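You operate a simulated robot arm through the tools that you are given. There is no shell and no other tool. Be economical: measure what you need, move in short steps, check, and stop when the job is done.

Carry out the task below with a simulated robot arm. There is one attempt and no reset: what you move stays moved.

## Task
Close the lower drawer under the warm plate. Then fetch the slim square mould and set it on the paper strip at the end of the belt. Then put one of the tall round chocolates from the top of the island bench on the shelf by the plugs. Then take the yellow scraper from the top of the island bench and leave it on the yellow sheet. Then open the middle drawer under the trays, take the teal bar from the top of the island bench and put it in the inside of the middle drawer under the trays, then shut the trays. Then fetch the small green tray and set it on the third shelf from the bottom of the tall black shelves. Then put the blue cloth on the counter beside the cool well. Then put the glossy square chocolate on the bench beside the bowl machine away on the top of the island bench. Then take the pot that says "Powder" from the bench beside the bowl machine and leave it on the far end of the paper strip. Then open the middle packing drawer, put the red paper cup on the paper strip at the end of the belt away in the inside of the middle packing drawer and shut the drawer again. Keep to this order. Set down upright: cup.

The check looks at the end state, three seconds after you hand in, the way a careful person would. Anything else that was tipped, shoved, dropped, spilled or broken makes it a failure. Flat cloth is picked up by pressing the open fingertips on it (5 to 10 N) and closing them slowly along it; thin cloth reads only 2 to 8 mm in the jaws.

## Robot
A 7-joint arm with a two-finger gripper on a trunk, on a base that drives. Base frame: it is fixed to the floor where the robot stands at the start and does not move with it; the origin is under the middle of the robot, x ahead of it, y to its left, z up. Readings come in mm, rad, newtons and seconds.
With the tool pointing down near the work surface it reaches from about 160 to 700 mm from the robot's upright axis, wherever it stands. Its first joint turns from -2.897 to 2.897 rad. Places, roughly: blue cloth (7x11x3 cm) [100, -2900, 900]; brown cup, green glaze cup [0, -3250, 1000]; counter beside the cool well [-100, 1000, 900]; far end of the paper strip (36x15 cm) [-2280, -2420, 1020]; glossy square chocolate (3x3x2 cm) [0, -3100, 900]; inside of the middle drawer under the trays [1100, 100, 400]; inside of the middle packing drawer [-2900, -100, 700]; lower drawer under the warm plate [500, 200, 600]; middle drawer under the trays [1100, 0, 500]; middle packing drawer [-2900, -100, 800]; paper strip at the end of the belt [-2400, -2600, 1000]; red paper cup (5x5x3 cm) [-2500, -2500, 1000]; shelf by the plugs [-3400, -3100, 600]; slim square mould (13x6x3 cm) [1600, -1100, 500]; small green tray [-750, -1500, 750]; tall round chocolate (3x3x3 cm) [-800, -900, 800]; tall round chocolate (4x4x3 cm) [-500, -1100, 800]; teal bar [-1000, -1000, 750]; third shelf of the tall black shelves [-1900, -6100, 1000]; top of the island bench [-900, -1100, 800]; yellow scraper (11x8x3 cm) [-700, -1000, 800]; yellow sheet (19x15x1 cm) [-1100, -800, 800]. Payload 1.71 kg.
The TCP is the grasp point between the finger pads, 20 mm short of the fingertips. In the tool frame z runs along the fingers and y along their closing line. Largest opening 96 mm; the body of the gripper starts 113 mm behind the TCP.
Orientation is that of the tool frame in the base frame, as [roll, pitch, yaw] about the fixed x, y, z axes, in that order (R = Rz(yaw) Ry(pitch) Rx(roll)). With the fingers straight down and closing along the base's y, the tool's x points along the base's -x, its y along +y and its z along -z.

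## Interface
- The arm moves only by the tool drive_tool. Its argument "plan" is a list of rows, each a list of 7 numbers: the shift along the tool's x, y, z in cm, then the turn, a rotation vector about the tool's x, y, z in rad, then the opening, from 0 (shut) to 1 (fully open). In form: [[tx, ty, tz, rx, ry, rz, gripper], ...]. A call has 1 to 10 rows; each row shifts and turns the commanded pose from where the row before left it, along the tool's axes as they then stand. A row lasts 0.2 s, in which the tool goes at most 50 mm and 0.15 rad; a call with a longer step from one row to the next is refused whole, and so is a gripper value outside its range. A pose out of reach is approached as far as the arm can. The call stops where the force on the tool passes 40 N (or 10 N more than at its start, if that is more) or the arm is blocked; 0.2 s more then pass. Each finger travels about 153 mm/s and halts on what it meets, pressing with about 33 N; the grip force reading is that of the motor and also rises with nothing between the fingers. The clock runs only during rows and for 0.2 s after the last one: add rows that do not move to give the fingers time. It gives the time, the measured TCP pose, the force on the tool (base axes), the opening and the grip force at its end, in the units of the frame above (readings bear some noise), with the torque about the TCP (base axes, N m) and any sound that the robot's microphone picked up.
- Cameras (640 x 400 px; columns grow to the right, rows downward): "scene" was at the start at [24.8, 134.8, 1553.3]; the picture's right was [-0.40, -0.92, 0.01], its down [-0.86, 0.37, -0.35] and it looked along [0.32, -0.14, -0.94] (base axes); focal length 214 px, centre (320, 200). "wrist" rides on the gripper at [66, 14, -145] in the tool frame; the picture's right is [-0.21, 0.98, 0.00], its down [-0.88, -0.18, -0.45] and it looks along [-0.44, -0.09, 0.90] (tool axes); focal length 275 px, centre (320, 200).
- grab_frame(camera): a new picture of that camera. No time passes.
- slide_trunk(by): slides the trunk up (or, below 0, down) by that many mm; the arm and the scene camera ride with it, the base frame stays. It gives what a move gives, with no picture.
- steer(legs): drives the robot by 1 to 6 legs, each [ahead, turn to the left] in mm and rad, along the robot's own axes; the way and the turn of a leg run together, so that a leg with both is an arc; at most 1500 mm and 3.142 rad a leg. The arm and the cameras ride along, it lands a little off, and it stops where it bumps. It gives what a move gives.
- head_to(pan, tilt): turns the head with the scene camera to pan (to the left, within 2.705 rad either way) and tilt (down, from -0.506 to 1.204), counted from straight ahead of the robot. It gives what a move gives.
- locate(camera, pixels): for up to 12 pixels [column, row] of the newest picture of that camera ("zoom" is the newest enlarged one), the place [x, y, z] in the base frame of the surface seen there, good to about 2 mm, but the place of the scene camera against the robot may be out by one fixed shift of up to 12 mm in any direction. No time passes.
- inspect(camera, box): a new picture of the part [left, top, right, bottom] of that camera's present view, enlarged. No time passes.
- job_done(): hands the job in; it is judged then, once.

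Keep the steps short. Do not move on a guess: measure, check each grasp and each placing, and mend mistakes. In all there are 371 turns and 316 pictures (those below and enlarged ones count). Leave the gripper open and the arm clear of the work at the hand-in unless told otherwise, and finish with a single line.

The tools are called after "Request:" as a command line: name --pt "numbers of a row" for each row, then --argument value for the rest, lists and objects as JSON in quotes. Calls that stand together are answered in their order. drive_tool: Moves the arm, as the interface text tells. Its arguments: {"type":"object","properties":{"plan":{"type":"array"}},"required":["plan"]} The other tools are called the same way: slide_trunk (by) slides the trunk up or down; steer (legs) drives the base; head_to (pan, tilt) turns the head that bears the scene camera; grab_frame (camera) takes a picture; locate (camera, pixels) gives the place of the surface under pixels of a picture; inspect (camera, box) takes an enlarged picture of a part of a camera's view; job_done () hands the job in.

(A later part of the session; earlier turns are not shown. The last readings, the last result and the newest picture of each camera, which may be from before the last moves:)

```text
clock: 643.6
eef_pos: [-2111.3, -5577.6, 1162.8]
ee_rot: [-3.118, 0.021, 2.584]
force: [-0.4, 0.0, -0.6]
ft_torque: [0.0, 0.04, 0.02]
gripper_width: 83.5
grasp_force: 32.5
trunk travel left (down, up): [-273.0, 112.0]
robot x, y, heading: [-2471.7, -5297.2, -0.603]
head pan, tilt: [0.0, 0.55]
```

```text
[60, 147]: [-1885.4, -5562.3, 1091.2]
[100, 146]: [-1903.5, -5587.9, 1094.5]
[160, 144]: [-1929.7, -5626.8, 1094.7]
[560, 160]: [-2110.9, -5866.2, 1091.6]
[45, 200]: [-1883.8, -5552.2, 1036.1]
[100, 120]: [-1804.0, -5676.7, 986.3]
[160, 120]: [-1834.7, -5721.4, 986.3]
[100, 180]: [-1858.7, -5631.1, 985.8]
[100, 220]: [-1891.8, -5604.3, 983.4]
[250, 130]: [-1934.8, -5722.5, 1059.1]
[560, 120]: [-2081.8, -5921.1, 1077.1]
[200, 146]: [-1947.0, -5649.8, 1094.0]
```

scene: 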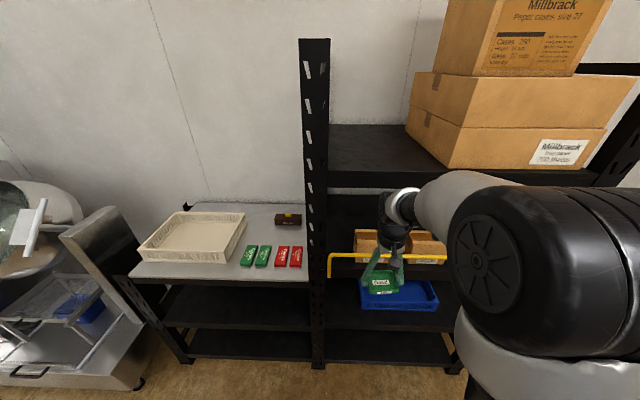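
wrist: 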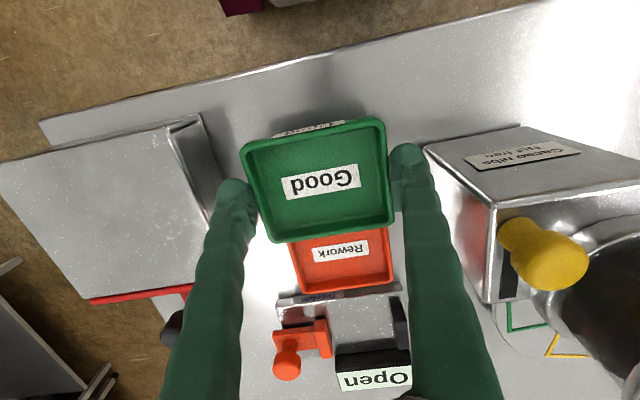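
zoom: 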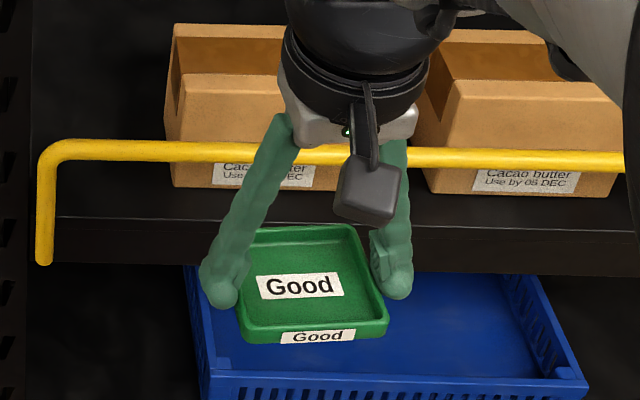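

There's a yellow guard rail (z≈1085) in front of the shelf at u≈1781, and boxes right of v≈-5700. I'll go over the rail with a slight forward tilt and set the tray at u≈1885, v≈-5610. First drive in 110 mm and shift left.

Request:
steer --legs '[[0, -0.032], [100, 0]]'

Request:
drive_tool --pt "0 3 -1 0 0.01 0 0.65" --pt "0 3 -1 0 0.01 0 0.65" --pt "0 3 0 0 0 0.03 0.65" --pt "0 3 0 0 0 0.03 0.65" --pt "0 0 0 0 -0.13 0 0.65" --pt "0 0 0 0 -0.13 0 0.65" --pt "0 0 0 0 -0.13 0 0.65" --pt "0 0 0 0 0 0 0.65"

Request:
grab_frame --camera "wrist"

Request:
grab_frame --camera "scene"

```text
clock: 645.2
eef_pos: [-2064.2, -5632.1, 1176.0]
ee_rot: [-3.117, 0.049, 2.551]
force: [-0.4, 0.3, 0.2]
ft_torque: [-0.03, -0.06, 0.02]
gripper_width: 83.6
grasp_force: 33.1
trunk travel left (down, up): [-273.0, 112.0]
robot x, y, heading: [-2393.4, -5356.7, -0.631]
head pan, tilt: [0.0, 0.55]
```

```text
clock: 647.0
eef_pos: [-1978.0, -5544.4, 1184.7]
ee_rot: [-3.117, 0.402, 2.505]
force: [-0.2, 0.6, -0.2]
ft_torque: [-0.05, 0.0, 0.05]
gripper_width: 83.6
grasp_force: 32.5
trunk travel left (down, up): [-273.0, 112.0]
robot x, y, heading: [-2397.3, -5353.5, -0.635]
head pan, tilt: [0.0, 0.55]
```

```text
140 pictures are left
```

wrist: 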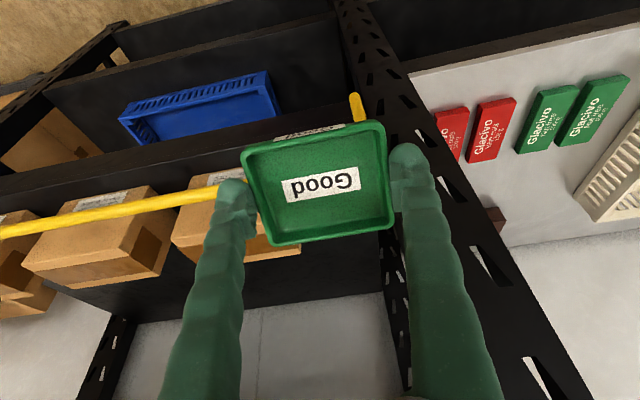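

```text
139 pictures are left
```

scene: 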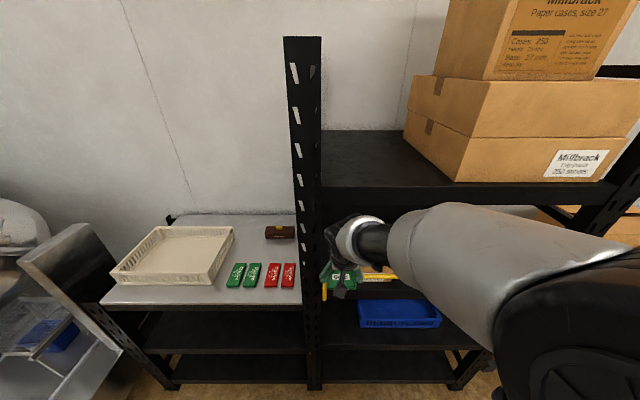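

Request:
locate --camera "wrist" --pixels '[[172, 230], [265, 255], [300, 252], [350, 290], [380, 270], [200, 195], [355, 100], [375, 60], [390, 340], [240, 290]]'

```text
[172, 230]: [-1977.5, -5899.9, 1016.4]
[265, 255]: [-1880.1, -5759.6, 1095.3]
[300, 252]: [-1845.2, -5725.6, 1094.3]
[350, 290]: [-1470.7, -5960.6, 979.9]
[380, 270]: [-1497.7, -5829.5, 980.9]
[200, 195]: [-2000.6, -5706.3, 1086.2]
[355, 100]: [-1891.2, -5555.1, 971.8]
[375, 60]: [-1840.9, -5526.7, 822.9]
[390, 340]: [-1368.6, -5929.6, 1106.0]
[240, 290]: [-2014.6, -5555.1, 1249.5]
```

Box edge at v≈-5703, post at -5541: centre v≈-5621. Move forward over the rail (128 mm).

Request:
drive_tool --pt "-2.75 0.4 1.71 0 0 0 0.65" --pt "-2.75 0.4 1.71 0 0 0 0.65" --pt "-2.75 0.4 1.71 0 0 0 0.65" --pt "-2.75 0.3 1.71 0 0 0 0.65" --pt "0 0 0 0 0 0 0.65"

Request:
grab_frame --camera "wrist"

Request:
inspect --camera "scene" --box '[280, 130, 480, 330]'

```text
clock: 647.8
eef_pos: [-1917.8, -5581.3, 1168.5]
ee_rot: [-3.103, 0.382, 2.508]
force: [-0.7, 0.5, -0.5]
ft_torque: [-0.1, -0.04, -0.03]
gripper_width: 83.6
grasp_force: 32.9
trunk travel left (down, up): [-273.0, 112.0]
robot x, y, heading: [-2394.2, -5356.5, -0.637]
head pan, tilt: [0.0, 0.55]
stopped in row 3: the force on the tool passed its limit at 80 N (the readings are from after the stop); the commanded pose is now the measured one
```

```text
138 pictures are left
```

wrist: 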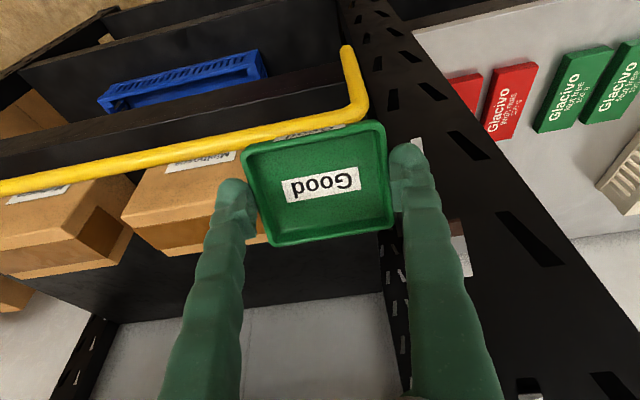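

```text
2.00 times, centred on (380, 230) of scene
```

zoom: 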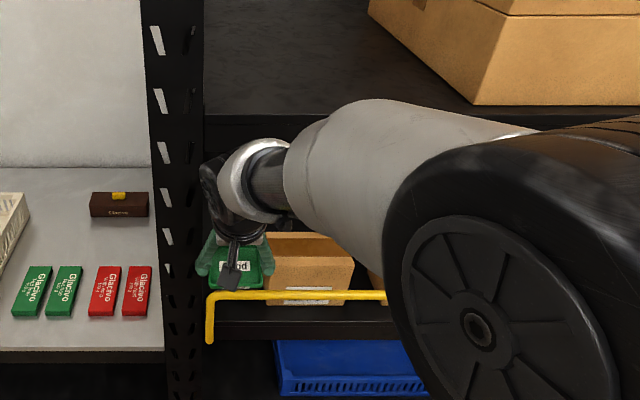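

The wrist touched the shelf post on the left. I back off and reposition the base about 125 mm further left, so the arm comes in straight.

Request:
steer --legs '[[-80, 0], [0, -0.4], [-320, 0], [0, 0.402]]'

Request:
grab_frame --camera "wrist"

```text
clock: 653.4
eef_pos: [-2140.5, -5259.2, 1168.3]
ee_rot: [-3.102, 0.383, 2.521]
force: [0.4, 0.2, 0.2]
ft_torque: [-0.03, 0.01, -0.02]
gripper_width: 83.6
grasp_force: 32.8
trunk travel left (down, up): [-273.0, 112.0]
robot x, y, heading: [-2624.1, -5041.0, -0.62]
head pan, tilt: [0.0, 0.55]
```

```text
136 pictures are left
```

wrist: 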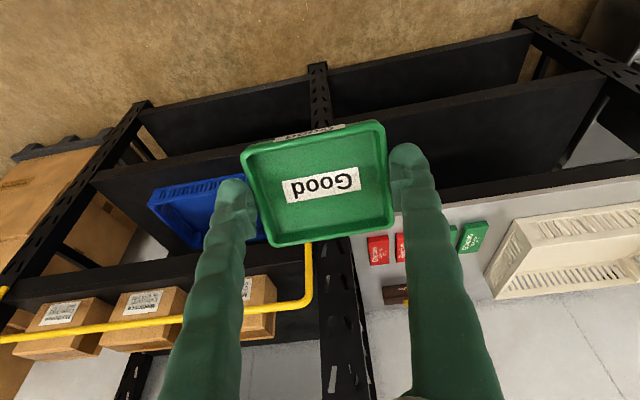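

Move the tool 118 mm right so it's straight ahead of the robot, then look.

Request:
drive_tool --pt "0 -3 0 0 0 0 0.65" --pt "0 -3 0 0 0 0 0.65" --pt "0 -3 0 0 0 0 0.65" --pt "0 -2.8 0 0 0 0 0.65" --pt "0 0 0 0 0 0 0.65"

Request:
steer --legs '[[0, -0.012], [215, 0]]'

Request:
grab_frame --camera "scene"

Request:
grab_frame --camera "wrist"

```text
clock: 654.6
eef_pos: [-2225.6, -5343.4, 1179.9]
ee_rot: [-3.105, 0.398, 2.521]
force: [0.8, -0.3, -0.8]
ft_torque: [0.03, 0.01, 0.0]
gripper_width: 83.2
grasp_force: 33.0
trunk travel left (down, up): [-273.0, 112.0]
robot x, y, heading: [-2621.1, -5041.2, -0.619]
head pan, tilt: [0.0, 0.55]
```

```text
clock: 656.7
eef_pos: [-2059.4, -5472.6, 1180.5]
ee_rot: [-3.106, 0.404, 2.51]
force: [-0.9, 0.3, 0.2]
ft_torque: [-0.02, -0.04, -0.01]
gripper_width: 83.6
grasp_force: 32.7
trunk travel left (down, up): [-273.0, 112.0]
robot x, y, heading: [-2444.7, -5169.7, -0.632]
head pan, tilt: [0.0, 0.55]
```

```text
135 pictures are left
```

scene: 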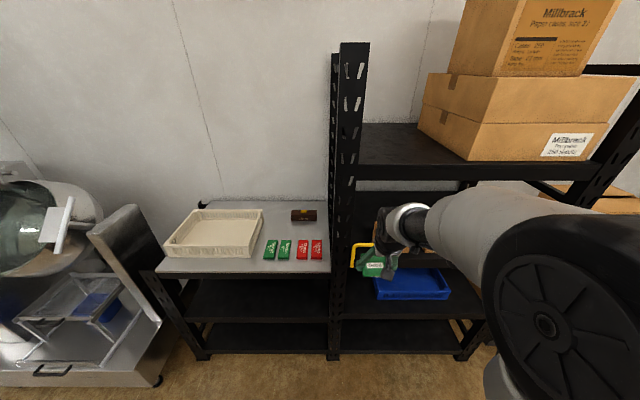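

```text
134 pictures are left
```

wrist: 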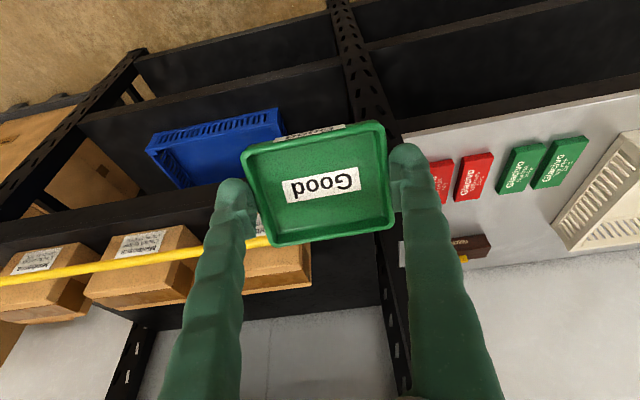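

Request:
inspect --camera "scene" --box '[330, 170, 450, 300]'

Request:
locate --camera "zoom" --pixels '[[250, 125], [262, 150], [270, 190], [290, 110], [330, 110], [320, 160], [255, 215], [275, 230], [215, 150], [225, 100]]'

```text
3.08 times, centred on (390, 235) of scene
```

zoom: 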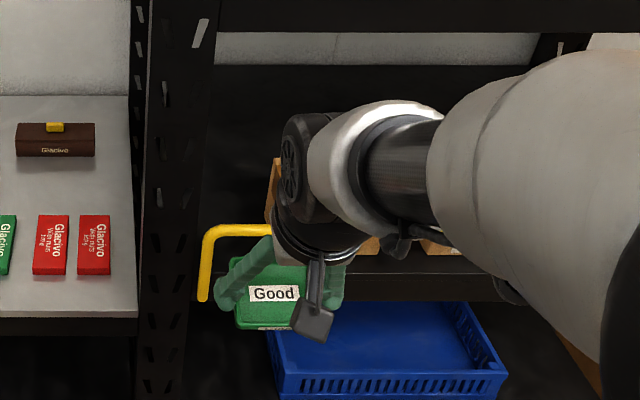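

```text
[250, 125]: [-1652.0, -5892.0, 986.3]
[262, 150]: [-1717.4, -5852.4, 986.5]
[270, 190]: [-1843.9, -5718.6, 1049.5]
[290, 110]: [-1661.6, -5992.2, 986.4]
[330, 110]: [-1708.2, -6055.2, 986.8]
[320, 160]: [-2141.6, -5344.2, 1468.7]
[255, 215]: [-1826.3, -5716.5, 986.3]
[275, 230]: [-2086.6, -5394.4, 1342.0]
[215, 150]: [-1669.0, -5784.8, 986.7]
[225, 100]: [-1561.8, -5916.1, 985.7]
```

I measure the post's inner side at hand height in the wrist view, to see what was touched.

Request:
locate --camera "wrist" --pixels '[[385, 250], [383, 290], [388, 330], [395, 370], [372, 100], [355, 60], [350, 110], [375, 60], [392, 300], [265, 242]]'

```text
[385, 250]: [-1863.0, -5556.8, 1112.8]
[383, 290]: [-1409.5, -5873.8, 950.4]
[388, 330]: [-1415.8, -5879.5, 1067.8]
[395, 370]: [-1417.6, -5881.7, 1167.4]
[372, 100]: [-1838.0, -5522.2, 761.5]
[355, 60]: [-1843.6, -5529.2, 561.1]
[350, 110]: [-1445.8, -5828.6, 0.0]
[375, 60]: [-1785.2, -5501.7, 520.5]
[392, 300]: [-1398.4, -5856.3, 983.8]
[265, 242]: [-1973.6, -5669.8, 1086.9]
```

The real gap between post and box is only ~123 mm (v -5580…-5703). I'll turn the tool 90° so the tray's narrower side (68 mm) faces the gap. Untilt, turn, retilt.

Request:
drive_tool --pt "0 0 0 0 0.13 0 0.65" --pt "0 0 0 0 0.13 0 0.65" --pt "0 0 0 0 0.13 -0.1 0.65" --pt "0 0 0 0 0 -0.15 0.65" --pt "0 0 0 0 0 -0.15 0.65" --pt "0 0 0 0 0 -0.15 0.65" --pt "0 0 0 0 0 -0.15 0.65" --pt "0 0 0 0 0 -0.15 0.65" --pt "0 0 0 0 0 -0.15 0.65" --pt "0 0 0 0 0 -0.15 0.65"

Request:
drive_tool --pt "0 0 0 0 0 -0.15 0.65" --pt "0 0 0 0 0 -0.15 0.65" --pt "0 0 0 0 0 -0.12 0.65" --pt "0 0 0 0.13 0 0 0.65" --pt "0 0 0 0.13 0 0 0.65" --pt "0 0 0 0.13 0 0 0.65" --pt "0 0 0 0 0 0 0.65"

Request:
grab_frame --camera "wrist"

```text
refused: row 3 steps farther than a row can; nothing moved
```

```text
clock: 658.3
eef_pos: [-2068.9, -5465.1, 1187.1]
ee_rot: [-2.539, 0.361, 2.962]
force: [0.0, 0.2, -0.3]
ft_torque: [0.01, 0.01, 0.01]
gripper_width: 83.6
grasp_force: 33.2
trunk travel left (down, up): [-273.0, 112.0]
robot x, y, heading: [-2449.5, -5166.1, -0.642]
head pan, tilt: [0.0, 0.55]
```

```text
132 pictures are left
```

wrist: 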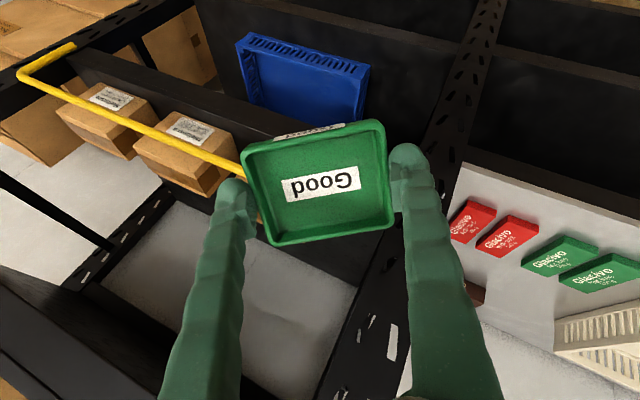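

The first call was refused and the second ran alone. I undo it and redo it properly.

Request:
drive_tool --pt "0 0 0 -0.13 0 0 0.65" --pt "0 0 0 -0.13 0 0 0.65" --pt "0 0 0 -0.13 0 0 0.65" --pt "0 0 0 0 0 0.14 0.65" --pt "0 0 0 0 0 0.14 0.65" --pt "0 0 0 0 0 0.14 0.65" --pt "0 0 0 0 0.135 0 0.65" --pt "0 0 0 0 0.135 0 0.65" --pt "0 0 0 0 0.135 0 0.65" --pt "0 0 0 0 0 0 0.65"

Request:
drive_tool --pt "0 0 0 0 0 -0.149 0.65" --pt "0 0 0 0 0 -0.149 0.65" --pt "0 0 0 0 0 -0.149 0.65" --pt "0 0 0 0 0 -0.149 0.65" --pt "0 0 0 0 0 -0.149 0.65" --pt "0 0 0 0 0 -0.149 0.65" --pt "0 0 0 0 0 -0.149 0.65" --pt "0 0 0 0 0 -0.149 0.65" --pt "0 0 0 0 0 -0.149 0.65" --pt "0 0 0 0 0 -0.149 0.65"

Request:
drive_tool --pt "0 0 0 0 0 -0.08 0.65" --pt "0 0 0 0.13 0 0 0.65" --pt "0 0 0 0.13 0 0 0.65" --pt "0 0 0 0.13 0 0 0.65" --pt "0 0 0 0 0 0 0.65"

Request:
grab_frame --camera "wrist"

```text
clock: 660.5
eef_pos: [-2069.7, -5464.9, 1188.1]
ee_rot: [-3.108, 0.009, 2.495]
force: [0.4, -0.2, -0.6]
ft_torque: [-0.02, -0.01, -0.01]
gripper_width: 83.6
grasp_force: 32.8
trunk travel left (down, up): [-273.0, 112.0]
robot x, y, heading: [-2449.2, -5168.2, -0.635]
head pan, tilt: [0.0, 0.55]
```

```text
clock: 662.7
eef_pos: [-2068.7, -5466.0, 1186.5]
ee_rot: [-3.129, -0.033, -2.295]
force: [0.2, 0.2, -1.1]
ft_torque: [0.0, -0.04, -0.02]
gripper_width: 83.6
grasp_force: 33.5
trunk travel left (down, up): [-273.0, 112.0]
robot x, y, heading: [-2448.1, -5164.1, -0.637]
head pan, tilt: [0.0, 0.55]
```

```text
clock: 663.9
eef_pos: [-2069.0, -5465.0, 1187.7]
ee_rot: [-2.741, -0.034, -2.217]
force: [-0.3, 0.2, -1.1]
ft_torque: [-0.01, -0.02, -0.01]
gripper_width: 83.6
grasp_force: 32.9
trunk travel left (down, up): [-273.0, 112.0]
robot x, y, heading: [-2442.8, -5166.9, -0.63]
head pan, tilt: [0.0, 0.55]
```

```text
131 pictures are left
```

wrist: 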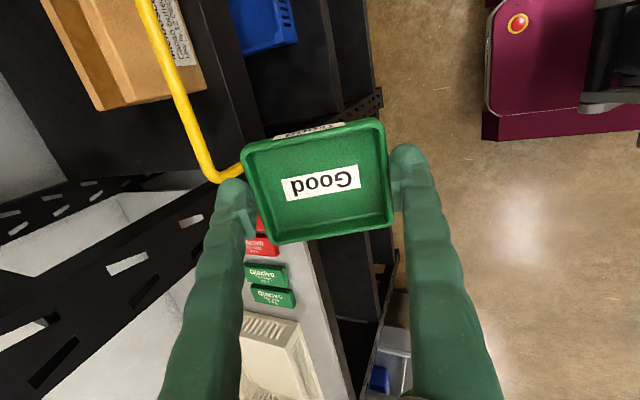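

Now the tray's narrow side faces the gap. Shift 15 mm right and drive 150 mm closer.

Request:
drive_tool --pt "1.5 0 0 0 0.03 0 0.65" --pt "0 0 0 0 0 0 0.65"

Request:
steer --legs '[[0, -0.004], [145, 0]]'

Request:
grab_frame --camera "wrist"

Request:
locate --camera "wrist" --pixels '[[200, 90], [150, 60], [110, 130], [230, 170], [160, 200], [60, 230], [120, 280], [320, 240], [180, 130]]'

```text
clock: 664.5
eef_pos: [-2079.4, -5476.4, 1187.0]
ee_rot: [-2.742, -0.061, -2.23]
force: [-0.3, -0.1, 0.0]
ft_torque: [-0.01, 0.0, -0.01]
gripper_width: 83.3
grasp_force: 33.6
trunk travel left (down, up): [-273.0, 112.0]
robot x, y, heading: [-2446.9, -5163.4, -0.635]
head pan, tilt: [0.0, 0.55]
```

```text
clock: 666.2
eef_pos: [-1977.4, -5553.2, 1194.5]
ee_rot: [-2.727, -0.06, -2.233]
force: [-0.1, 0.2, 0.4]
ft_torque: [0.04, 0.02, 0.01]
gripper_width: 83.3
grasp_force: 33.4
trunk travel left (down, up): [-273.0, 112.0]
robot x, y, heading: [-2331.6, -5248.8, -0.632]
head pan, tilt: [0.0, 0.55]
```

```text
130 pictures are left
```

wrist: 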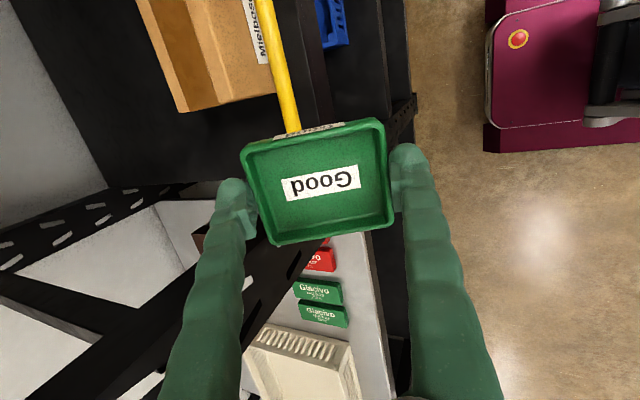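

```text
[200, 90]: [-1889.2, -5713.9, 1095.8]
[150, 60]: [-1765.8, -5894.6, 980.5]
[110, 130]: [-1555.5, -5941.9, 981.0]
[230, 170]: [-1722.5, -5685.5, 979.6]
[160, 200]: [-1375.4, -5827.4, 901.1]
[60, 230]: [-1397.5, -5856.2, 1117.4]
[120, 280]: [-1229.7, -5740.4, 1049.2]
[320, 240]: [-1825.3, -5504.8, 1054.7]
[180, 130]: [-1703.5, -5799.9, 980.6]
```

Move forward 120 mm over the rail, keeping about 25 mm clearance.

Request:
drive_tool --pt "0 -2.45 1.9 0 -0.03 0 0.65" --pt "0 -2.45 1.9 0 -0.03 0 0.65" --pt "0 -2.45 1.9 0 0 0 0.65" --pt "0 -2.45 1.9 0 0 0 0.65" --pt "0 0 0 0 0 0 0.65"

Request:
grab_frame --camera "wrist"

Request:
inspect --camera "scene" --box '[300, 120, 480, 300]'

```text
clock: 667.4
eef_pos: [-1867.6, -5637.7, 1156.6]
ee_rot: [-2.744, -0.006, -2.208]
force: [0.3, 0.9, -0.7]
ft_torque: [0.0, -0.01, -0.04]
gripper_width: 83.5
grasp_force: 33.4
trunk travel left (down, up): [-273.0, 112.0]
robot x, y, heading: [-2331.8, -5250.5, -0.638]
head pan, tilt: [0.0, 0.55]
```

```text
129 pictures are left
```

wrist: 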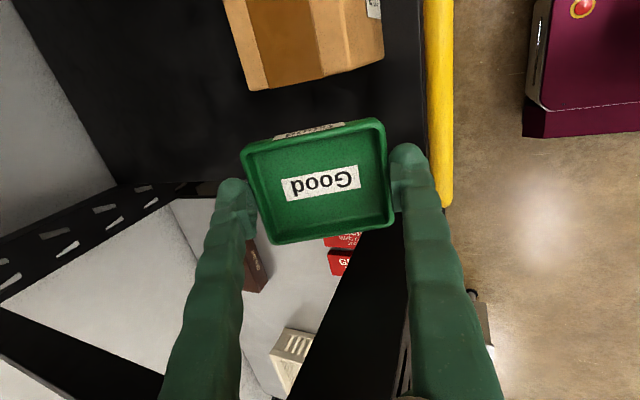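

```text
2.22 times, centred on (390, 210) of scene
```

zoom: 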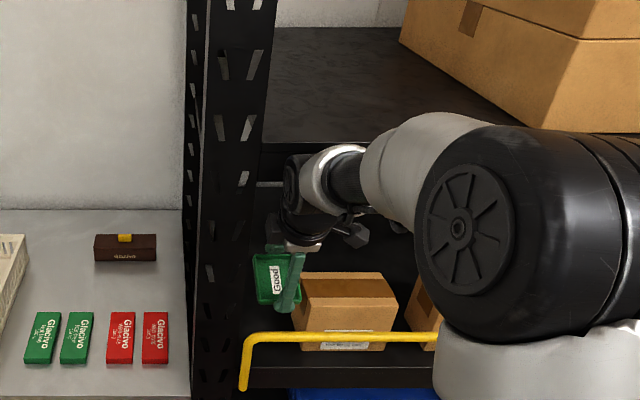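

Clear behind the rail, beside the box. Now down 120 mm with 45 mm forward.

Request:
drive_tool --pt "0 0.11 2.56 0 0 0 0.65" --pt "0 0.11 2.56 0 0 0 0.65" --pt "0 0.11 2.56 0 0 0 0.65" --pt "0 0.11 2.56 0 0 0 0.65" --pt "0 0.11 2.4 0 0 0 0.65" --pt "0 0 0 0 0 0 0.65"

Request:
grab_frame --camera "wrist"

```text
clock: 668.8
eef_pos: [-1824.1, -5669.4, 1028.8]
ee_rot: [-2.754, -0.006, -2.207]
force: [1.2, -0.5, -0.5]
ft_torque: [0.02, 0.06, 0.01]
gripper_width: 83.7
grasp_force: 33.2
trunk travel left (down, up): [-273.0, 112.0]
robot x, y, heading: [-2328.3, -5250.4, -0.631]
head pan, tilt: [0.0, 0.55]
```

```text
127 pictures are left
```

wrist: 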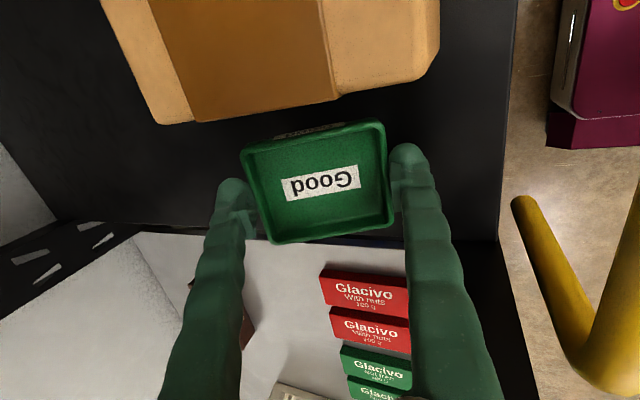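

I check the board's left edge relative to the tray.

Request:
locate --camera "wrist" --pixels '[[200, 225], [480, 235], [150, 215], [275, 242], [390, 225], [245, 155], [375, 128], [470, 200], [300, 110], [430, 90], [130, 130]]'

```text
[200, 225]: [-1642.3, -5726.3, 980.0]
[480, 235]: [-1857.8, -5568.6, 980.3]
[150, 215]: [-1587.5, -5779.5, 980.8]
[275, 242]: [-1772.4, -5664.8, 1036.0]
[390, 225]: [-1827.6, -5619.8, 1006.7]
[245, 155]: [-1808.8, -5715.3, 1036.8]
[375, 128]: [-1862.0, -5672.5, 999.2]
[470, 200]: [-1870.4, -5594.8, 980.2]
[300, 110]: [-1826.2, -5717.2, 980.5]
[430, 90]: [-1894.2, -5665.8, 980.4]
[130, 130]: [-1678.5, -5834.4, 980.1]
```

The tray lies inside the board edge (24 mm). Lower slowly to contact.

Request:
drive_tool --pt "0 0.16 0.37 0 0 0 0.65" --pt "0 0.16 0.37 0 0 0 0.65" --pt "0 0.12 0.28 0 0 0 0.65" --pt "0 0.12 0.28 0 0 0 0.65" --pt "0 0.12 0.28 0 0 0 0.65" --pt "0 0 0 0 0 0 0.65"

Request:
grab_frame --camera "wrist"

Request:
locate --camera "wrist" --pixels '[[275, 242], [390, 225], [245, 155], [375, 128], [320, 190]]'

```text
clock: 670.2
eef_pos: [-1826.7, -5668.7, 1017.5]
ee_rot: [-2.744, -0.005, -2.206]
force: [5.1, -4.8, 19.4]
ft_torque: [0.32, 0.14, -0.03]
gripper_width: 83.5
grasp_force: 33.5
trunk travel left (down, up): [-273.0, 112.0]
robot x, y, heading: [-2332.4, -5255.9, -0.637]
head pan, tilt: [0.0, 0.55]
```

```text
126 pictures are left
```

wrist: 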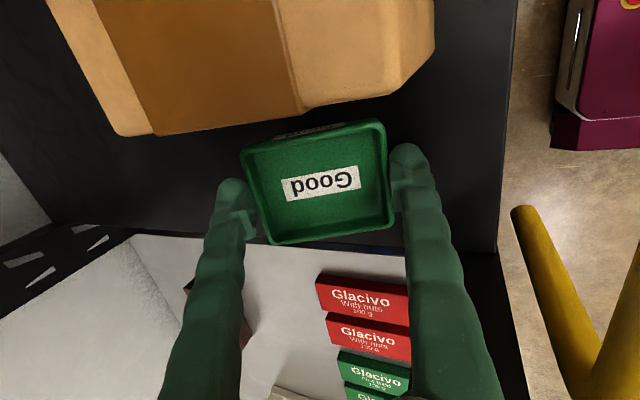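

```text
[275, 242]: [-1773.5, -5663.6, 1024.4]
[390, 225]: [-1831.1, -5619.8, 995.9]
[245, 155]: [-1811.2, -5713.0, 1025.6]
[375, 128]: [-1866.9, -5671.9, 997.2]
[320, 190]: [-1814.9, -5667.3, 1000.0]
```

The near edge rests on the board; the far edge is 28 mm up. I rotate partly down about the near edge (0.16 rad) before releasing.

Request:
drive_tool --pt "0 -0.18 0.34 -0.08 0 0 0.65" --pt "0 -0.18 0.34 -0.08 0 0 0.65" --pt "0 0 0 0 0 0 0.65"

Request:
grab_frame --camera "wrist"

Request:
locate --camera "wrist" --pixels '[[275, 242], [390, 225], [245, 155], [375, 128]]'

```text
clock: 671.0
eef_pos: [-1822.3, -5672.1, 1010.7]
ee_rot: [-2.912, -0.007, -2.209]
force: [3.2, -0.3, 12.1]
ft_torque: [0.33, 0.23, -0.05]
gripper_width: 83.6
grasp_force: 33.6
trunk travel left (down, up): [-273.0, 112.0]
robot x, y, heading: [-2333.7, -5248.5, -0.635]
head pan, tilt: [0.0, 0.55]
```

```text
125 pictures are left
```

wrist: 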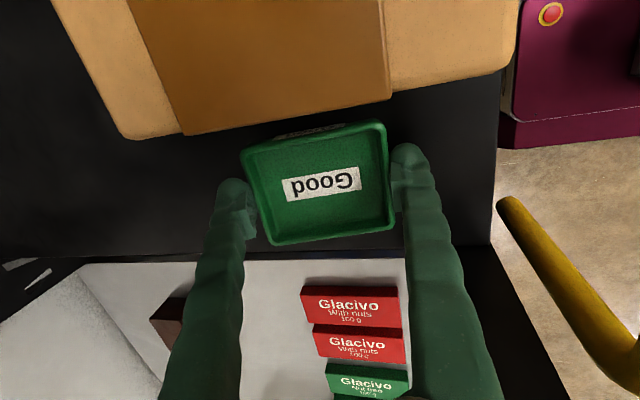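

```text
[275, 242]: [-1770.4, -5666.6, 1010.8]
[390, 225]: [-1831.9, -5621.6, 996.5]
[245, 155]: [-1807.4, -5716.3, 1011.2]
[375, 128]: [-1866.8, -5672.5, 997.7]
```

Works fine; once more by 0.1, then release.

Request:
drive_tool --pt "0 -0.2 0.4 -0.1 0 0 0.65" --pt "0 0 0 0 0 0 0.65" --pt "0 0 0 0 0 0 0.9" --pt "0 0 0 0 0 0 0.97" --pt "0 0 0 0 0 0 1" --pt "0 0 0 0 0 0 1"

Request:
grab_frame --camera "wrist"

Request:
locate --camera "wrist" --pixels '[[275, 242], [390, 225], [245, 155], [375, 128]]'

```text
clock: 672.4
eef_pos: [-1824.0, -5672.0, 1009.6]
ee_rot: [-3.004, -0.008, -2.209]
force: [0.7, 0.4, 0.4]
ft_torque: [0.0, -0.02, 0.03]
gripper_width: 95.7
grasp_force: 0.1
trunk travel left (down, up): [-273.0, 112.0]
robot x, y, heading: [-2331.5, -5252.1, -0.635]
head pan, tilt: [0.0, 0.55]
```

```text
124 pictures are left
```

wrist: 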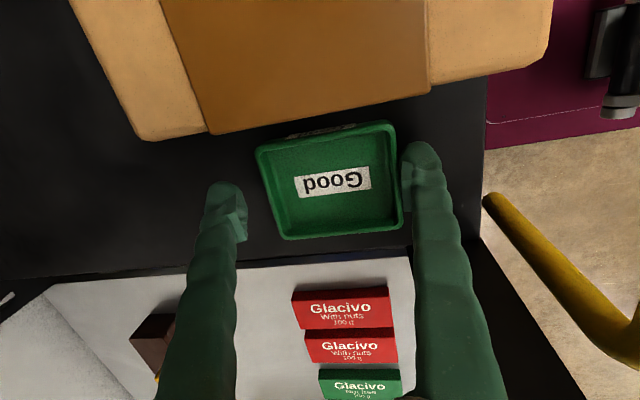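

```text
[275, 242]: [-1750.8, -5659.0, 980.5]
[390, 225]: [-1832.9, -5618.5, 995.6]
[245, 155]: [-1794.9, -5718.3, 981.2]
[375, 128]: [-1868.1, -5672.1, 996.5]
```

The tray stands flat. I centre slightly and withdraw upward while tilting back, to keep the wrist clear of the upper board.

Request:
drive_tool --pt "0 0.4 0 0 0 0 1" --pt "0 0.1 -0.8 0.06 0 0 1" --pt "0 0.1 -1.0 0.08 0 0 1" --pt "0 0.1 -1.2 0.08 0 0 1" --pt "0 0 -1.5 0.06 0 0 1" --pt "0 0 0 0 0 0 1"

Request:
grab_frame --camera "wrist"

```text
clock: 673.8
eef_pos: [-1834.6, -5661.3, 1046.8]
ee_rot: [-2.73, -0.005, -2.208]
force: [-0.3, -0.5, -0.8]
ft_torque: [0.05, 0.04, -0.02]
gripper_width: 96.1
grasp_force: 0.2
trunk travel left (down, up): [-273.0, 112.0]
robot x, y, heading: [-2331.8, -5251.8, -0.634]
head pan, tilt: [0.0, 0.55]
```

```text
123 pictures are left
```

wrist: 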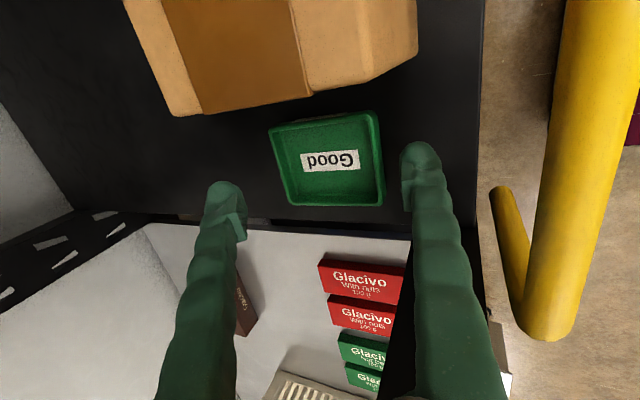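

Tray untouched by the fingers. Withdraw along the tool axis 120 mm, then back out over the rail.

Request:
drive_tool --pt "0 0 -3 0 0 0 1" --pt "0 0 -3 0 0 0 1" --pt "0 0 -3 0 0 0 0.8" --pt "0 0 -3 0 0 0 0.8" --pt "0 0 -1 0 0 0 0.8" --pt "0 0 0 0 0 0 0.8"

Request:
steer --legs '[[-300, 0]]'

Request:
grab_frame --camera "scene"

```text
clock: 675.2
eef_pos: [-1875.6, -5631.5, 1168.5]
ee_rot: [-2.729, -0.009, -2.212]
force: [-0.8, 0.5, 0.4]
ft_torque: [-0.02, -0.04, -0.04]
gripper_width: 76.3
grasp_force: 0.1
trunk travel left (down, up): [-273.0, 112.0]
robot x, y, heading: [-2331.9, -5253.6, -0.635]
head pan, tilt: [0.0, 0.55]
```

```text
clock: 677.3
eef_pos: [-2120.8, -5453.0, 1166.9]
ee_rot: [-2.728, -0.009, -2.211]
force: [-0.6, 0.2, -0.8]
ft_torque: [-0.05, -0.04, 0.03]
gripper_width: 76.8
grasp_force: 0.1
trunk travel left (down, up): [-273.0, 112.0]
robot x, y, heading: [-2576.6, -5068.1, -0.634]
head pan, tilt: [0.0, 0.55]
```

```text
122 pictures are left
```

scene: 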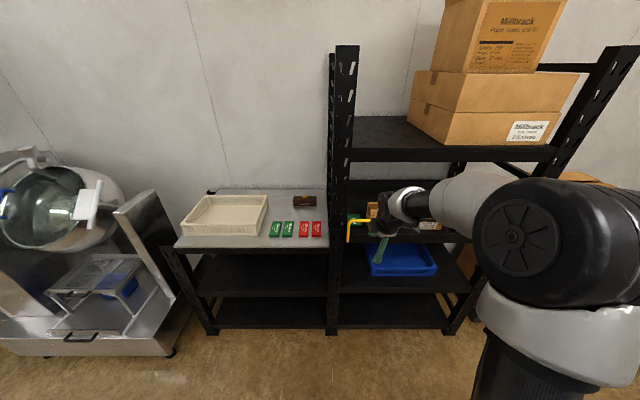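

Tray delivered. Next, the blue cloth on the bench beside the bowl machine. Restore the tool and drive there.

Request:
drive_tool --pt "0 1.5 -1 -0.14 0 0 0.8" --pt "0 1.5 -1 -0.14 0 0 0.8" --pt "0 1.5 0 -0.13 0 0 0.8" --pt "0 0 0 0 0 0.149 0.8" --pt "0 0 0 0 0 0.149 0.8" --pt "0 0 0 0 0 0.149 0.8" --pt "0 0 0 0 0 0.149 0.8" --pt "0 0 0 0 0 0.149 0.8" --pt "0 0 0 0 0 0.149 0.8" --pt "0 0 0 0 0 0.149 0.8"

Request:
drive_tool --pt "0 0 0 0 0 0.149 0.8" --pt "0 0 0 0 0 0.149 0.8" --pt "0 0 0 0 0 0.149 0.8" --pt "0 0 0 0 0 0.1 0.8" --pt "0 0 0 0 0 0 0.8"

Request:
steer --legs '[[0, 1.571], [1500, 0], [1500, 0], [330, 0], [0, -1.571]]'

Request:
head_to --pan 0.0 --tilt 0.6

Request:
grab_frame --camera "scene"

```text
clock: 679.5
eef_pos: [-2173.2, -5414.3, 1182.2]
ee_rot: [-3.127, 0.01, 3.026]
force: [-0.3, 0.3, 0.4]
ft_torque: [0.03, 0.0, 0.05]
gripper_width: 76.8
grasp_force: 0.0
trunk travel left (down, up): [-273.0, 112.0]
robot x, y, heading: [-2572.1, -5074.8, -0.632]
head pan, tilt: [0.0, 0.55]
```

```text
clock: 680.7
eef_pos: [-2172.0, -5412.4, 1182.0]
ee_rot: [-3.134, 0.016, 2.481]
force: [-0.1, 0.2, -0.4]
ft_torque: [0.02, 0.02, 0.0]
gripper_width: 76.7
grasp_force: 0.1
trunk travel left (down, up): [-273.0, 112.0]
robot x, y, heading: [-2576.4, -5072.9, -0.635]
head pan, tilt: [0.0, 0.55]
```

```text
clock: 707.1
eef_pos: [-183.4, -2825.3, 1182.0]
ee_rot: [-3.134, 0.016, 2.434]
force: [-0.2, -0.5, 1.0]
ft_torque: [0.0, 0.01, -0.02]
gripper_width: 76.6
grasp_force: 0.1
trunk travel left (down, up): [-273.0, 112.0]
robot x, y, heading: [-565.2, -2462.4, -0.686]
head pan, tilt: [0.0, 0.55]
```

```text
clock: 707.8
eef_pos: [-197.4, -2812.7, 1190.3]
ee_rot: [-3.134, 0.033, 2.434]
force: [-0.1, 0.5, 0.7]
ft_torque: [-0.03, -0.04, 0.01]
gripper_width: 76.7
grasp_force: 0.0
trunk travel left (down, up): [-273.0, 112.0]
robot x, y, heading: [-562.1, -2464.6, -0.688]
head pan, tilt: [0.0, 0.6]
```

```text
121 pictures are left
```

scene: 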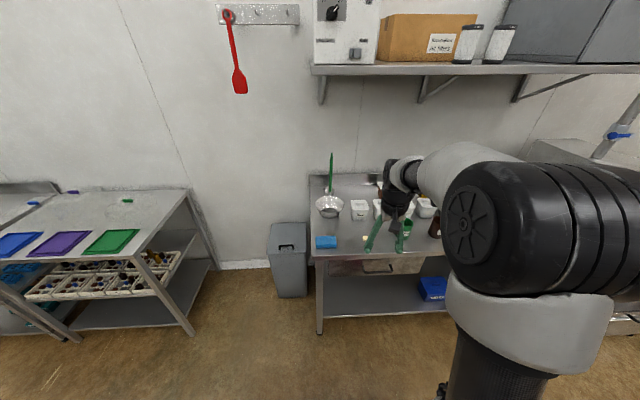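

Blue cloth at (325,241). Zoom on the bench.

Request:
inspect --camera "scene" --box '[305, 180, 455, 280]'

Request:
locate --camera "zoom" --pixels '[[60, 235], [130, 235], [60, 265], [130, 265], [95, 245], [235, 235], [225, 110], [310, 100], [430, 200], [40, 275], [95, 230], [275, 245]]'

```text
4.00 times, centred on (380, 230) of scene
```

zoom: 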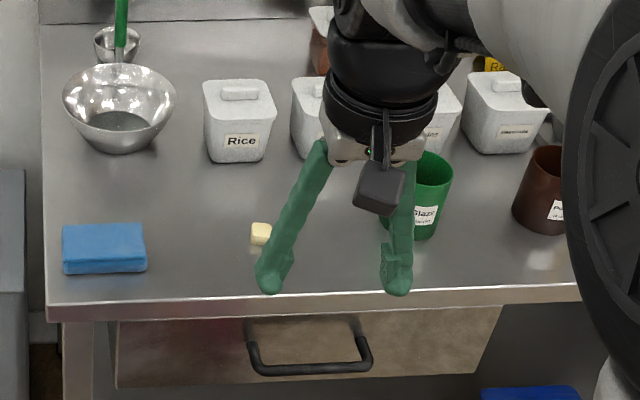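

```text
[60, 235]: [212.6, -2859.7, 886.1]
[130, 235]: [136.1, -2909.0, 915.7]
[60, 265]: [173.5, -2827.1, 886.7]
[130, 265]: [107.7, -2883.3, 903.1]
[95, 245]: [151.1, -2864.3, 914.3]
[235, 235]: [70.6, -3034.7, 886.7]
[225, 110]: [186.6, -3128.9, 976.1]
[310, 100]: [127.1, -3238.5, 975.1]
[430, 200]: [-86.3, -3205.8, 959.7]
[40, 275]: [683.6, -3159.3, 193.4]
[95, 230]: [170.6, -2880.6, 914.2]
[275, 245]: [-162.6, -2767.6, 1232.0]
```

The cloth is a folded block, 11×7 cm, z 880–909, centre ≈[150,-2868]. I'll grip across its 7 cm depth. Square up, drive 215 mm closer, turn the tool -1.57.

Request:
steer --legs '[[0, 0.052], [215, 0]]'

Request:
slide_trunk --by -120

Request:
drive_tool --pt "0 0 0 0 0.03 -0.149 0.9" --pt "0 0 0 0 0 -0.149 0.9" --pt "0 0 0 0 0 -0.149 0.9" --pt "0 0 0 0 0 -0.149 0.9" --pt "0 0 0 0 0 -0.149 0.9" --pt "0 0 0 0 0 -0.149 0.9" --pt "0 0 0 0 0 -0.149 0.9" --pt "0 0 0 0 0 -0.149 0.9" --pt "0 0 0 0 0 -0.149 0.9" --pt "0 0 0 0 0 -0.149 0.9"

Request:
grab_frame --camera "wrist"

```text
clock: 709.9
eef_pos: [-5.9, -2921.6, 1189.4]
ee_rot: [-3.134, 0.033, 2.486]
force: [0.2, 0.7, 0.6]
ft_torque: [-0.05, -0.08, -0.01]
gripper_width: 76.7
grasp_force: 0.0
trunk travel left (down, up): [-273.0, 112.0]
robot x, y, heading: [-390.1, -2589.6, -0.638]
head pan, tilt: [0.0, 0.6]
```

```text
clock: 711.4
eef_pos: [-20.0, -2911.5, 1077.7]
ee_rot: [-3.135, 0.046, 2.483]
force: [0.0, 0.6, -0.4]
ft_torque: [-0.01, -0.02, -0.02]
gripper_width: 76.9
grasp_force: 0.1
trunk travel left (down, up): [-153.0, 232.0]
robot x, y, heading: [-391.2, -2591.2, -0.633]
head pan, tilt: [0.0, 0.6]
```

```text
refused: row 1 steps farther than a row can; nothing moved
```

```text
119 pictures are left
```

wrist: 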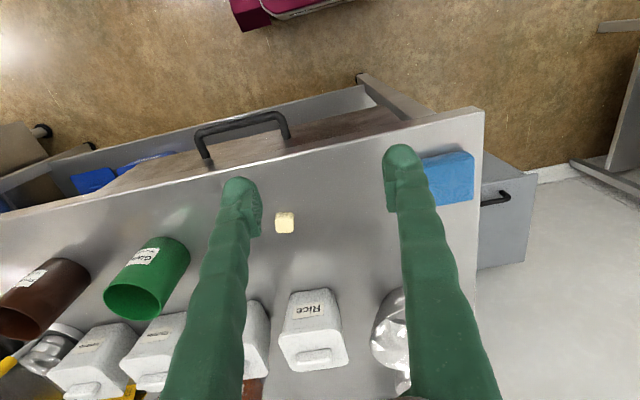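

Request:
locate --camera "wrist" --pixels '[[430, 160], [470, 153], [471, 195], [435, 203], [455, 178], [285, 222], [440, 140]]'

Request:
drive_tool --pt "0 0 0 0 0.03 -0.14 0.9" --pt "0 0 0 0 0 -0.145 0.9" --pt "0 0 0 0 0 -0.145 0.9" --pt "0 0 0 0 0 -0.145 0.9" --pt "0 0 0 0 0 -0.145 0.9" --pt "0 0 0 0 0 -0.145 0.9" --pt "0 0 0 0 0 -0.145 0.9" --pt "0 0 0 0 0 -0.145 0.9" --pt "0 0 0 0 0 -0.145 0.9" --pt "0 0 0 0 0 -0.145 0.9"

```text
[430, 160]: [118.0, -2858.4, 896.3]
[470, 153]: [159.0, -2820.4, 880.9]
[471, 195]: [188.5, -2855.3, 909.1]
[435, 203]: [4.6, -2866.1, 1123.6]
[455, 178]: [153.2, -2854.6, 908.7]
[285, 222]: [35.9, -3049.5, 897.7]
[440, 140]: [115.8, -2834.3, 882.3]
```

```text
clock: 713.6
eef_pos: [-20.1, -2912.3, 1078.9]
ee_rot: [-3.123, -0.009, -2.351]
force: [-0.6, 0.5, 0.0]
ft_torque: [-0.01, 0.02, 0.0]
gripper_width: 86.3
grasp_force: 0.0
trunk travel left (down, up): [-153.0, 232.0]
robot x, y, heading: [-389.2, -2588.0, -0.635]
head pan, tilt: [0.0, 0.6]
```

Request:
drive_tool --pt "-2.7 -2.1 1 0 0 -0.145 0.95" --pt "-2.7 -2.1 2.4 0 0 0 0.95" --pt "-2.7 -2.1 2.4 0 0 0 0.95" --pt "-2.7 -2.1 2.4 0 0 0 0.95" --pt "-2.7 -2.1 2.4 0 0 0 0.95" --pt "0 0 0 0 0 0 0.95"

Request:
grab_frame --camera "wrist"

```text
clock: 715.0
eef_pos: [145.7, -2873.4, 972.2]
ee_rot: [-3.124, -0.011, -2.21]
force: [0.4, -0.4, 0.1]
ft_torque: [0.0, 0.02, 0.01]
gripper_width: 91.0
grasp_force: 0.0
trunk travel left (down, up): [-153.0, 232.0]
robot x, y, heading: [-390.0, -2590.5, -0.632]
head pan, tilt: [0.0, 0.6]
```

```text
118 pictures are left
```

wrist: 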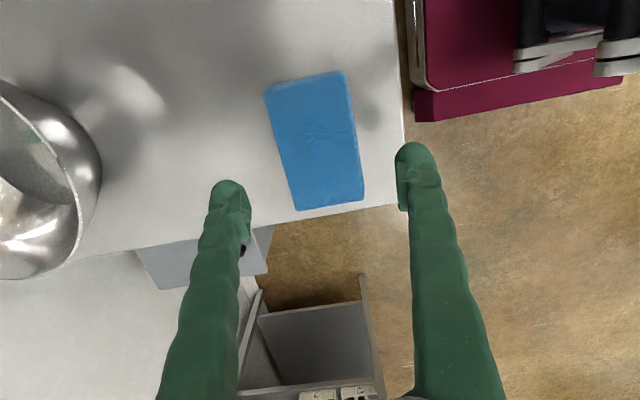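

Request:
locate --camera "wrist" --pixels '[[268, 95], [342, 75], [360, 195], [300, 205], [315, 140], [290, 150], [350, 135]]'

```text
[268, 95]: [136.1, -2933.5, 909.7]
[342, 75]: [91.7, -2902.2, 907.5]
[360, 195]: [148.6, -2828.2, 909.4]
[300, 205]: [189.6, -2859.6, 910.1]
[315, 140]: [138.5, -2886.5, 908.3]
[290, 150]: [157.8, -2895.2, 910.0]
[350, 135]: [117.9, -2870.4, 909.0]
```

Centre ≈[141.5,-2881], 93×54 mm on top. Shift 8 mm, descend to z≈902, close slowly.

Request:
drive_tool --pt "0.8 -0.1 2 0 0 0 0.95" --pt "0 0 2.5 0 0 0 0.95" --pt "0 0 2 0 0 0 0.95" --pt "0 0 0.5 0 0 0 0.95" --pt "0 0 0 0 0 0 0.8" --pt "0 0 0 0 0 0 0.65" --pt "0 0 0 0 0 0 0.5" --pt "0 0 0 0 0 0 0.35" --pt "0 0 0 0 0 0 0.3"

Request:
drive_tool --pt "0 0 -1.5 0 0 0 0.2" --pt "0 0 -2.5 0 0 0 0.2" --pt "0 0 0 0 0 0 0.2"

Request:
grab_frame --camera "wrist"

```text
clock: 717.0
eef_pos: [142.1, -2880.9, 903.6]
ee_rot: [-3.125, -0.007, -2.209]
force: [0.4, 0.2, 0.0]
ft_torque: [0.0, -0.04, 0.02]
gripper_width: 64.2
grasp_force: 32.8
trunk travel left (down, up): [-153.0, 232.0]
robot x, y, heading: [-390.1, -2587.9, -0.633]
head pan, tilt: [0.0, 0.6]
```

```text
clock: 717.8
eef_pos: [143.4, -2880.6, 942.3]
ee_rot: [-3.126, -0.009, -2.21]
force: [-0.3, -0.3, -0.5]
ft_torque: [0.02, -0.02, -0.01]
gripper_width: 64.3
grasp_force: 32.9
trunk travel left (down, up): [-153.0, 232.0]
robot x, y, heading: [-391.6, -2589.2, -0.635]
head pan, tilt: [0.0, 0.6]
```

```text
117 pictures are left
```

wrist: 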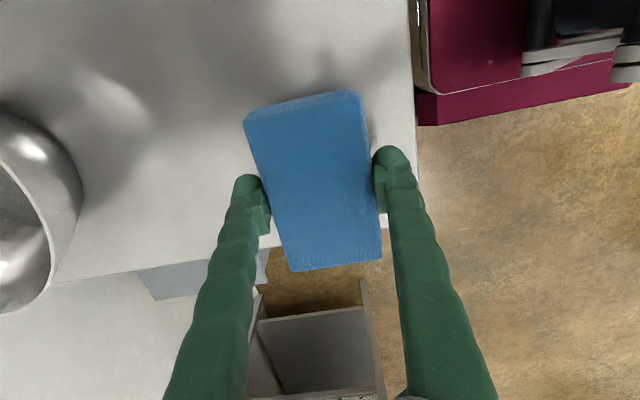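

Cloth held. Drive to the cool-well counter.

Request:
slide_trunk --by 150

Request:
steer --legs '[[-230, 0], [0, 1.571], [1500, 0], [500, 0], [0, 1.571], [1500, 0]]'

Request:
steer --legs '[[150, 0], [0, -1.571]]'

Request:
head_to --pan 0.0 --tilt 0.7

Request:
grab_frame --camera "scene"

```text
clock: 719.6
eef_pos: [143.0, -2880.9, 1091.7]
ee_rot: [-3.126, -0.01, -2.209]
force: [-0.1, -0.2, -0.8]
ft_torque: [0.01, 0.02, -0.02]
gripper_width: 64.5
grasp_force: 33.1
trunk travel left (down, up): [-303.0, 82.0]
robot x, y, heading: [-390.9, -2588.9, -0.636]
head pan, tilt: [0.0, 0.6]
```

```text
clock: 748.2
eef_pos: [-1247.7, 282.0, 1091.2]
ee_rot: [-3.127, -0.011, 0.976]
force: [0.3, -0.2, -1.5]
ft_torque: [0.0, -0.02, -0.01]
gripper_width: 63.9
grasp_force: 33.1
trunk travel left (down, up): [-303.0, 82.0]
robot x, y, heading: [-697.9, 15.6, 2.549]
head pan, tilt: [0.0, 0.6]
```

```text
clock: 754.3
eef_pos: [-544.0, 618.4, 1101.0]
ee_rot: [-3.109, -0.011, -0.64]
force: [-0.8, 0.0, -1.1]
ft_torque: [-0.02, 0.0, -0.01]
gripper_width: 63.9
grasp_force: 33.0
trunk travel left (down, up): [-303.0, 82.0]
robot x, y, heading: [-829.0, 101.4, 0.932]
head pan, tilt: [0.0, 0.6]
```

```text
clock: 755.0
eef_pos: [-554.2, 603.8, 1111.0]
ee_rot: [-3.092, -0.01, -0.64]
force: [0.5, -0.7, -0.6]
ft_torque: [0.04, 0.02, 0.03]
gripper_width: 64.0
grasp_force: 32.5
trunk travel left (down, up): [-303.0, 82.0]
robot x, y, heading: [-830.0, 102.5, 0.935]
head pan, tilt: [0.0, 0.7]
```

```text
116 pictures are left
```

scene: 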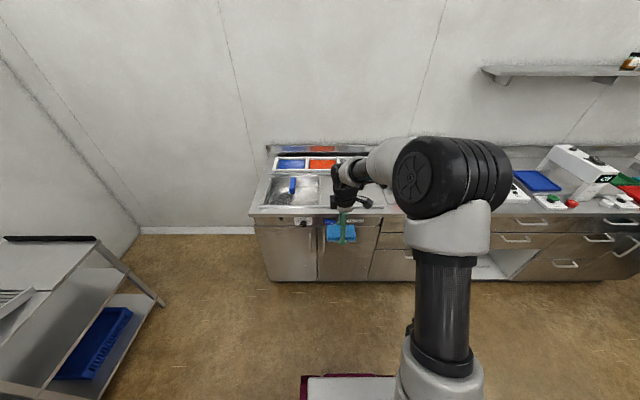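

The well is at (293,185); the free counter next to it is hidden behind the hand. I drive 250 mm closer and look with the wrist camera.

Request:
steer --legs '[[270, 0]]'

Request:
grab_frame --camera "wrist"

Request:
grab_frame --camera "scene"

```text
clock: 757.0
eef_pos: [-389.2, 823.6, 1109.3]
ee_rot: [-3.096, -0.012, -0.643]
force: [-0.8, 0.6, -0.4]
ft_torque: [-0.06, 0.02, 0.0]
gripper_width: 63.9
grasp_force: 33.0
trunk travel left (down, up): [-303.0, 82.0]
robot x, y, heading: [-668.3, 324.8, 0.927]
head pan, tilt: [0.0, 0.7]
```

```text
115 pictures are left
```

wrist: 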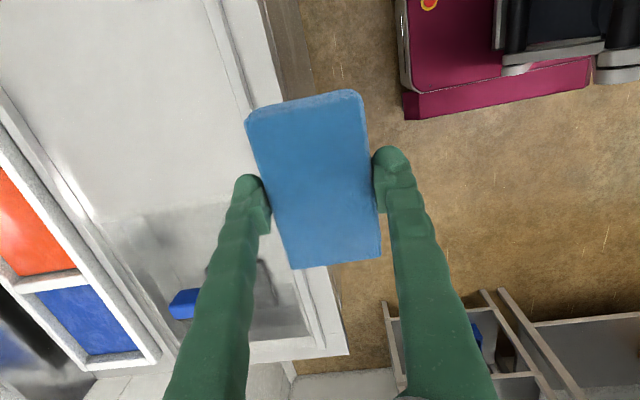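

```text
114 pictures are left
```

scene: 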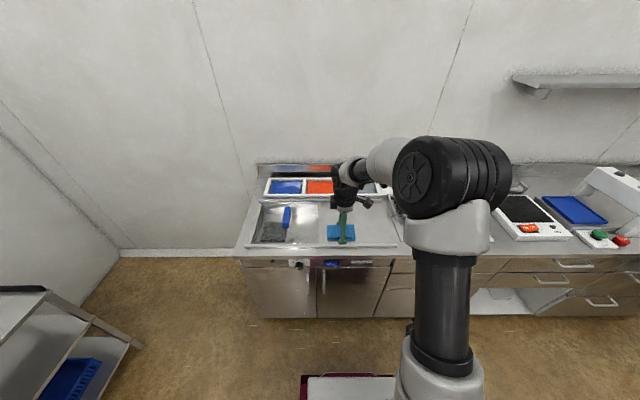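

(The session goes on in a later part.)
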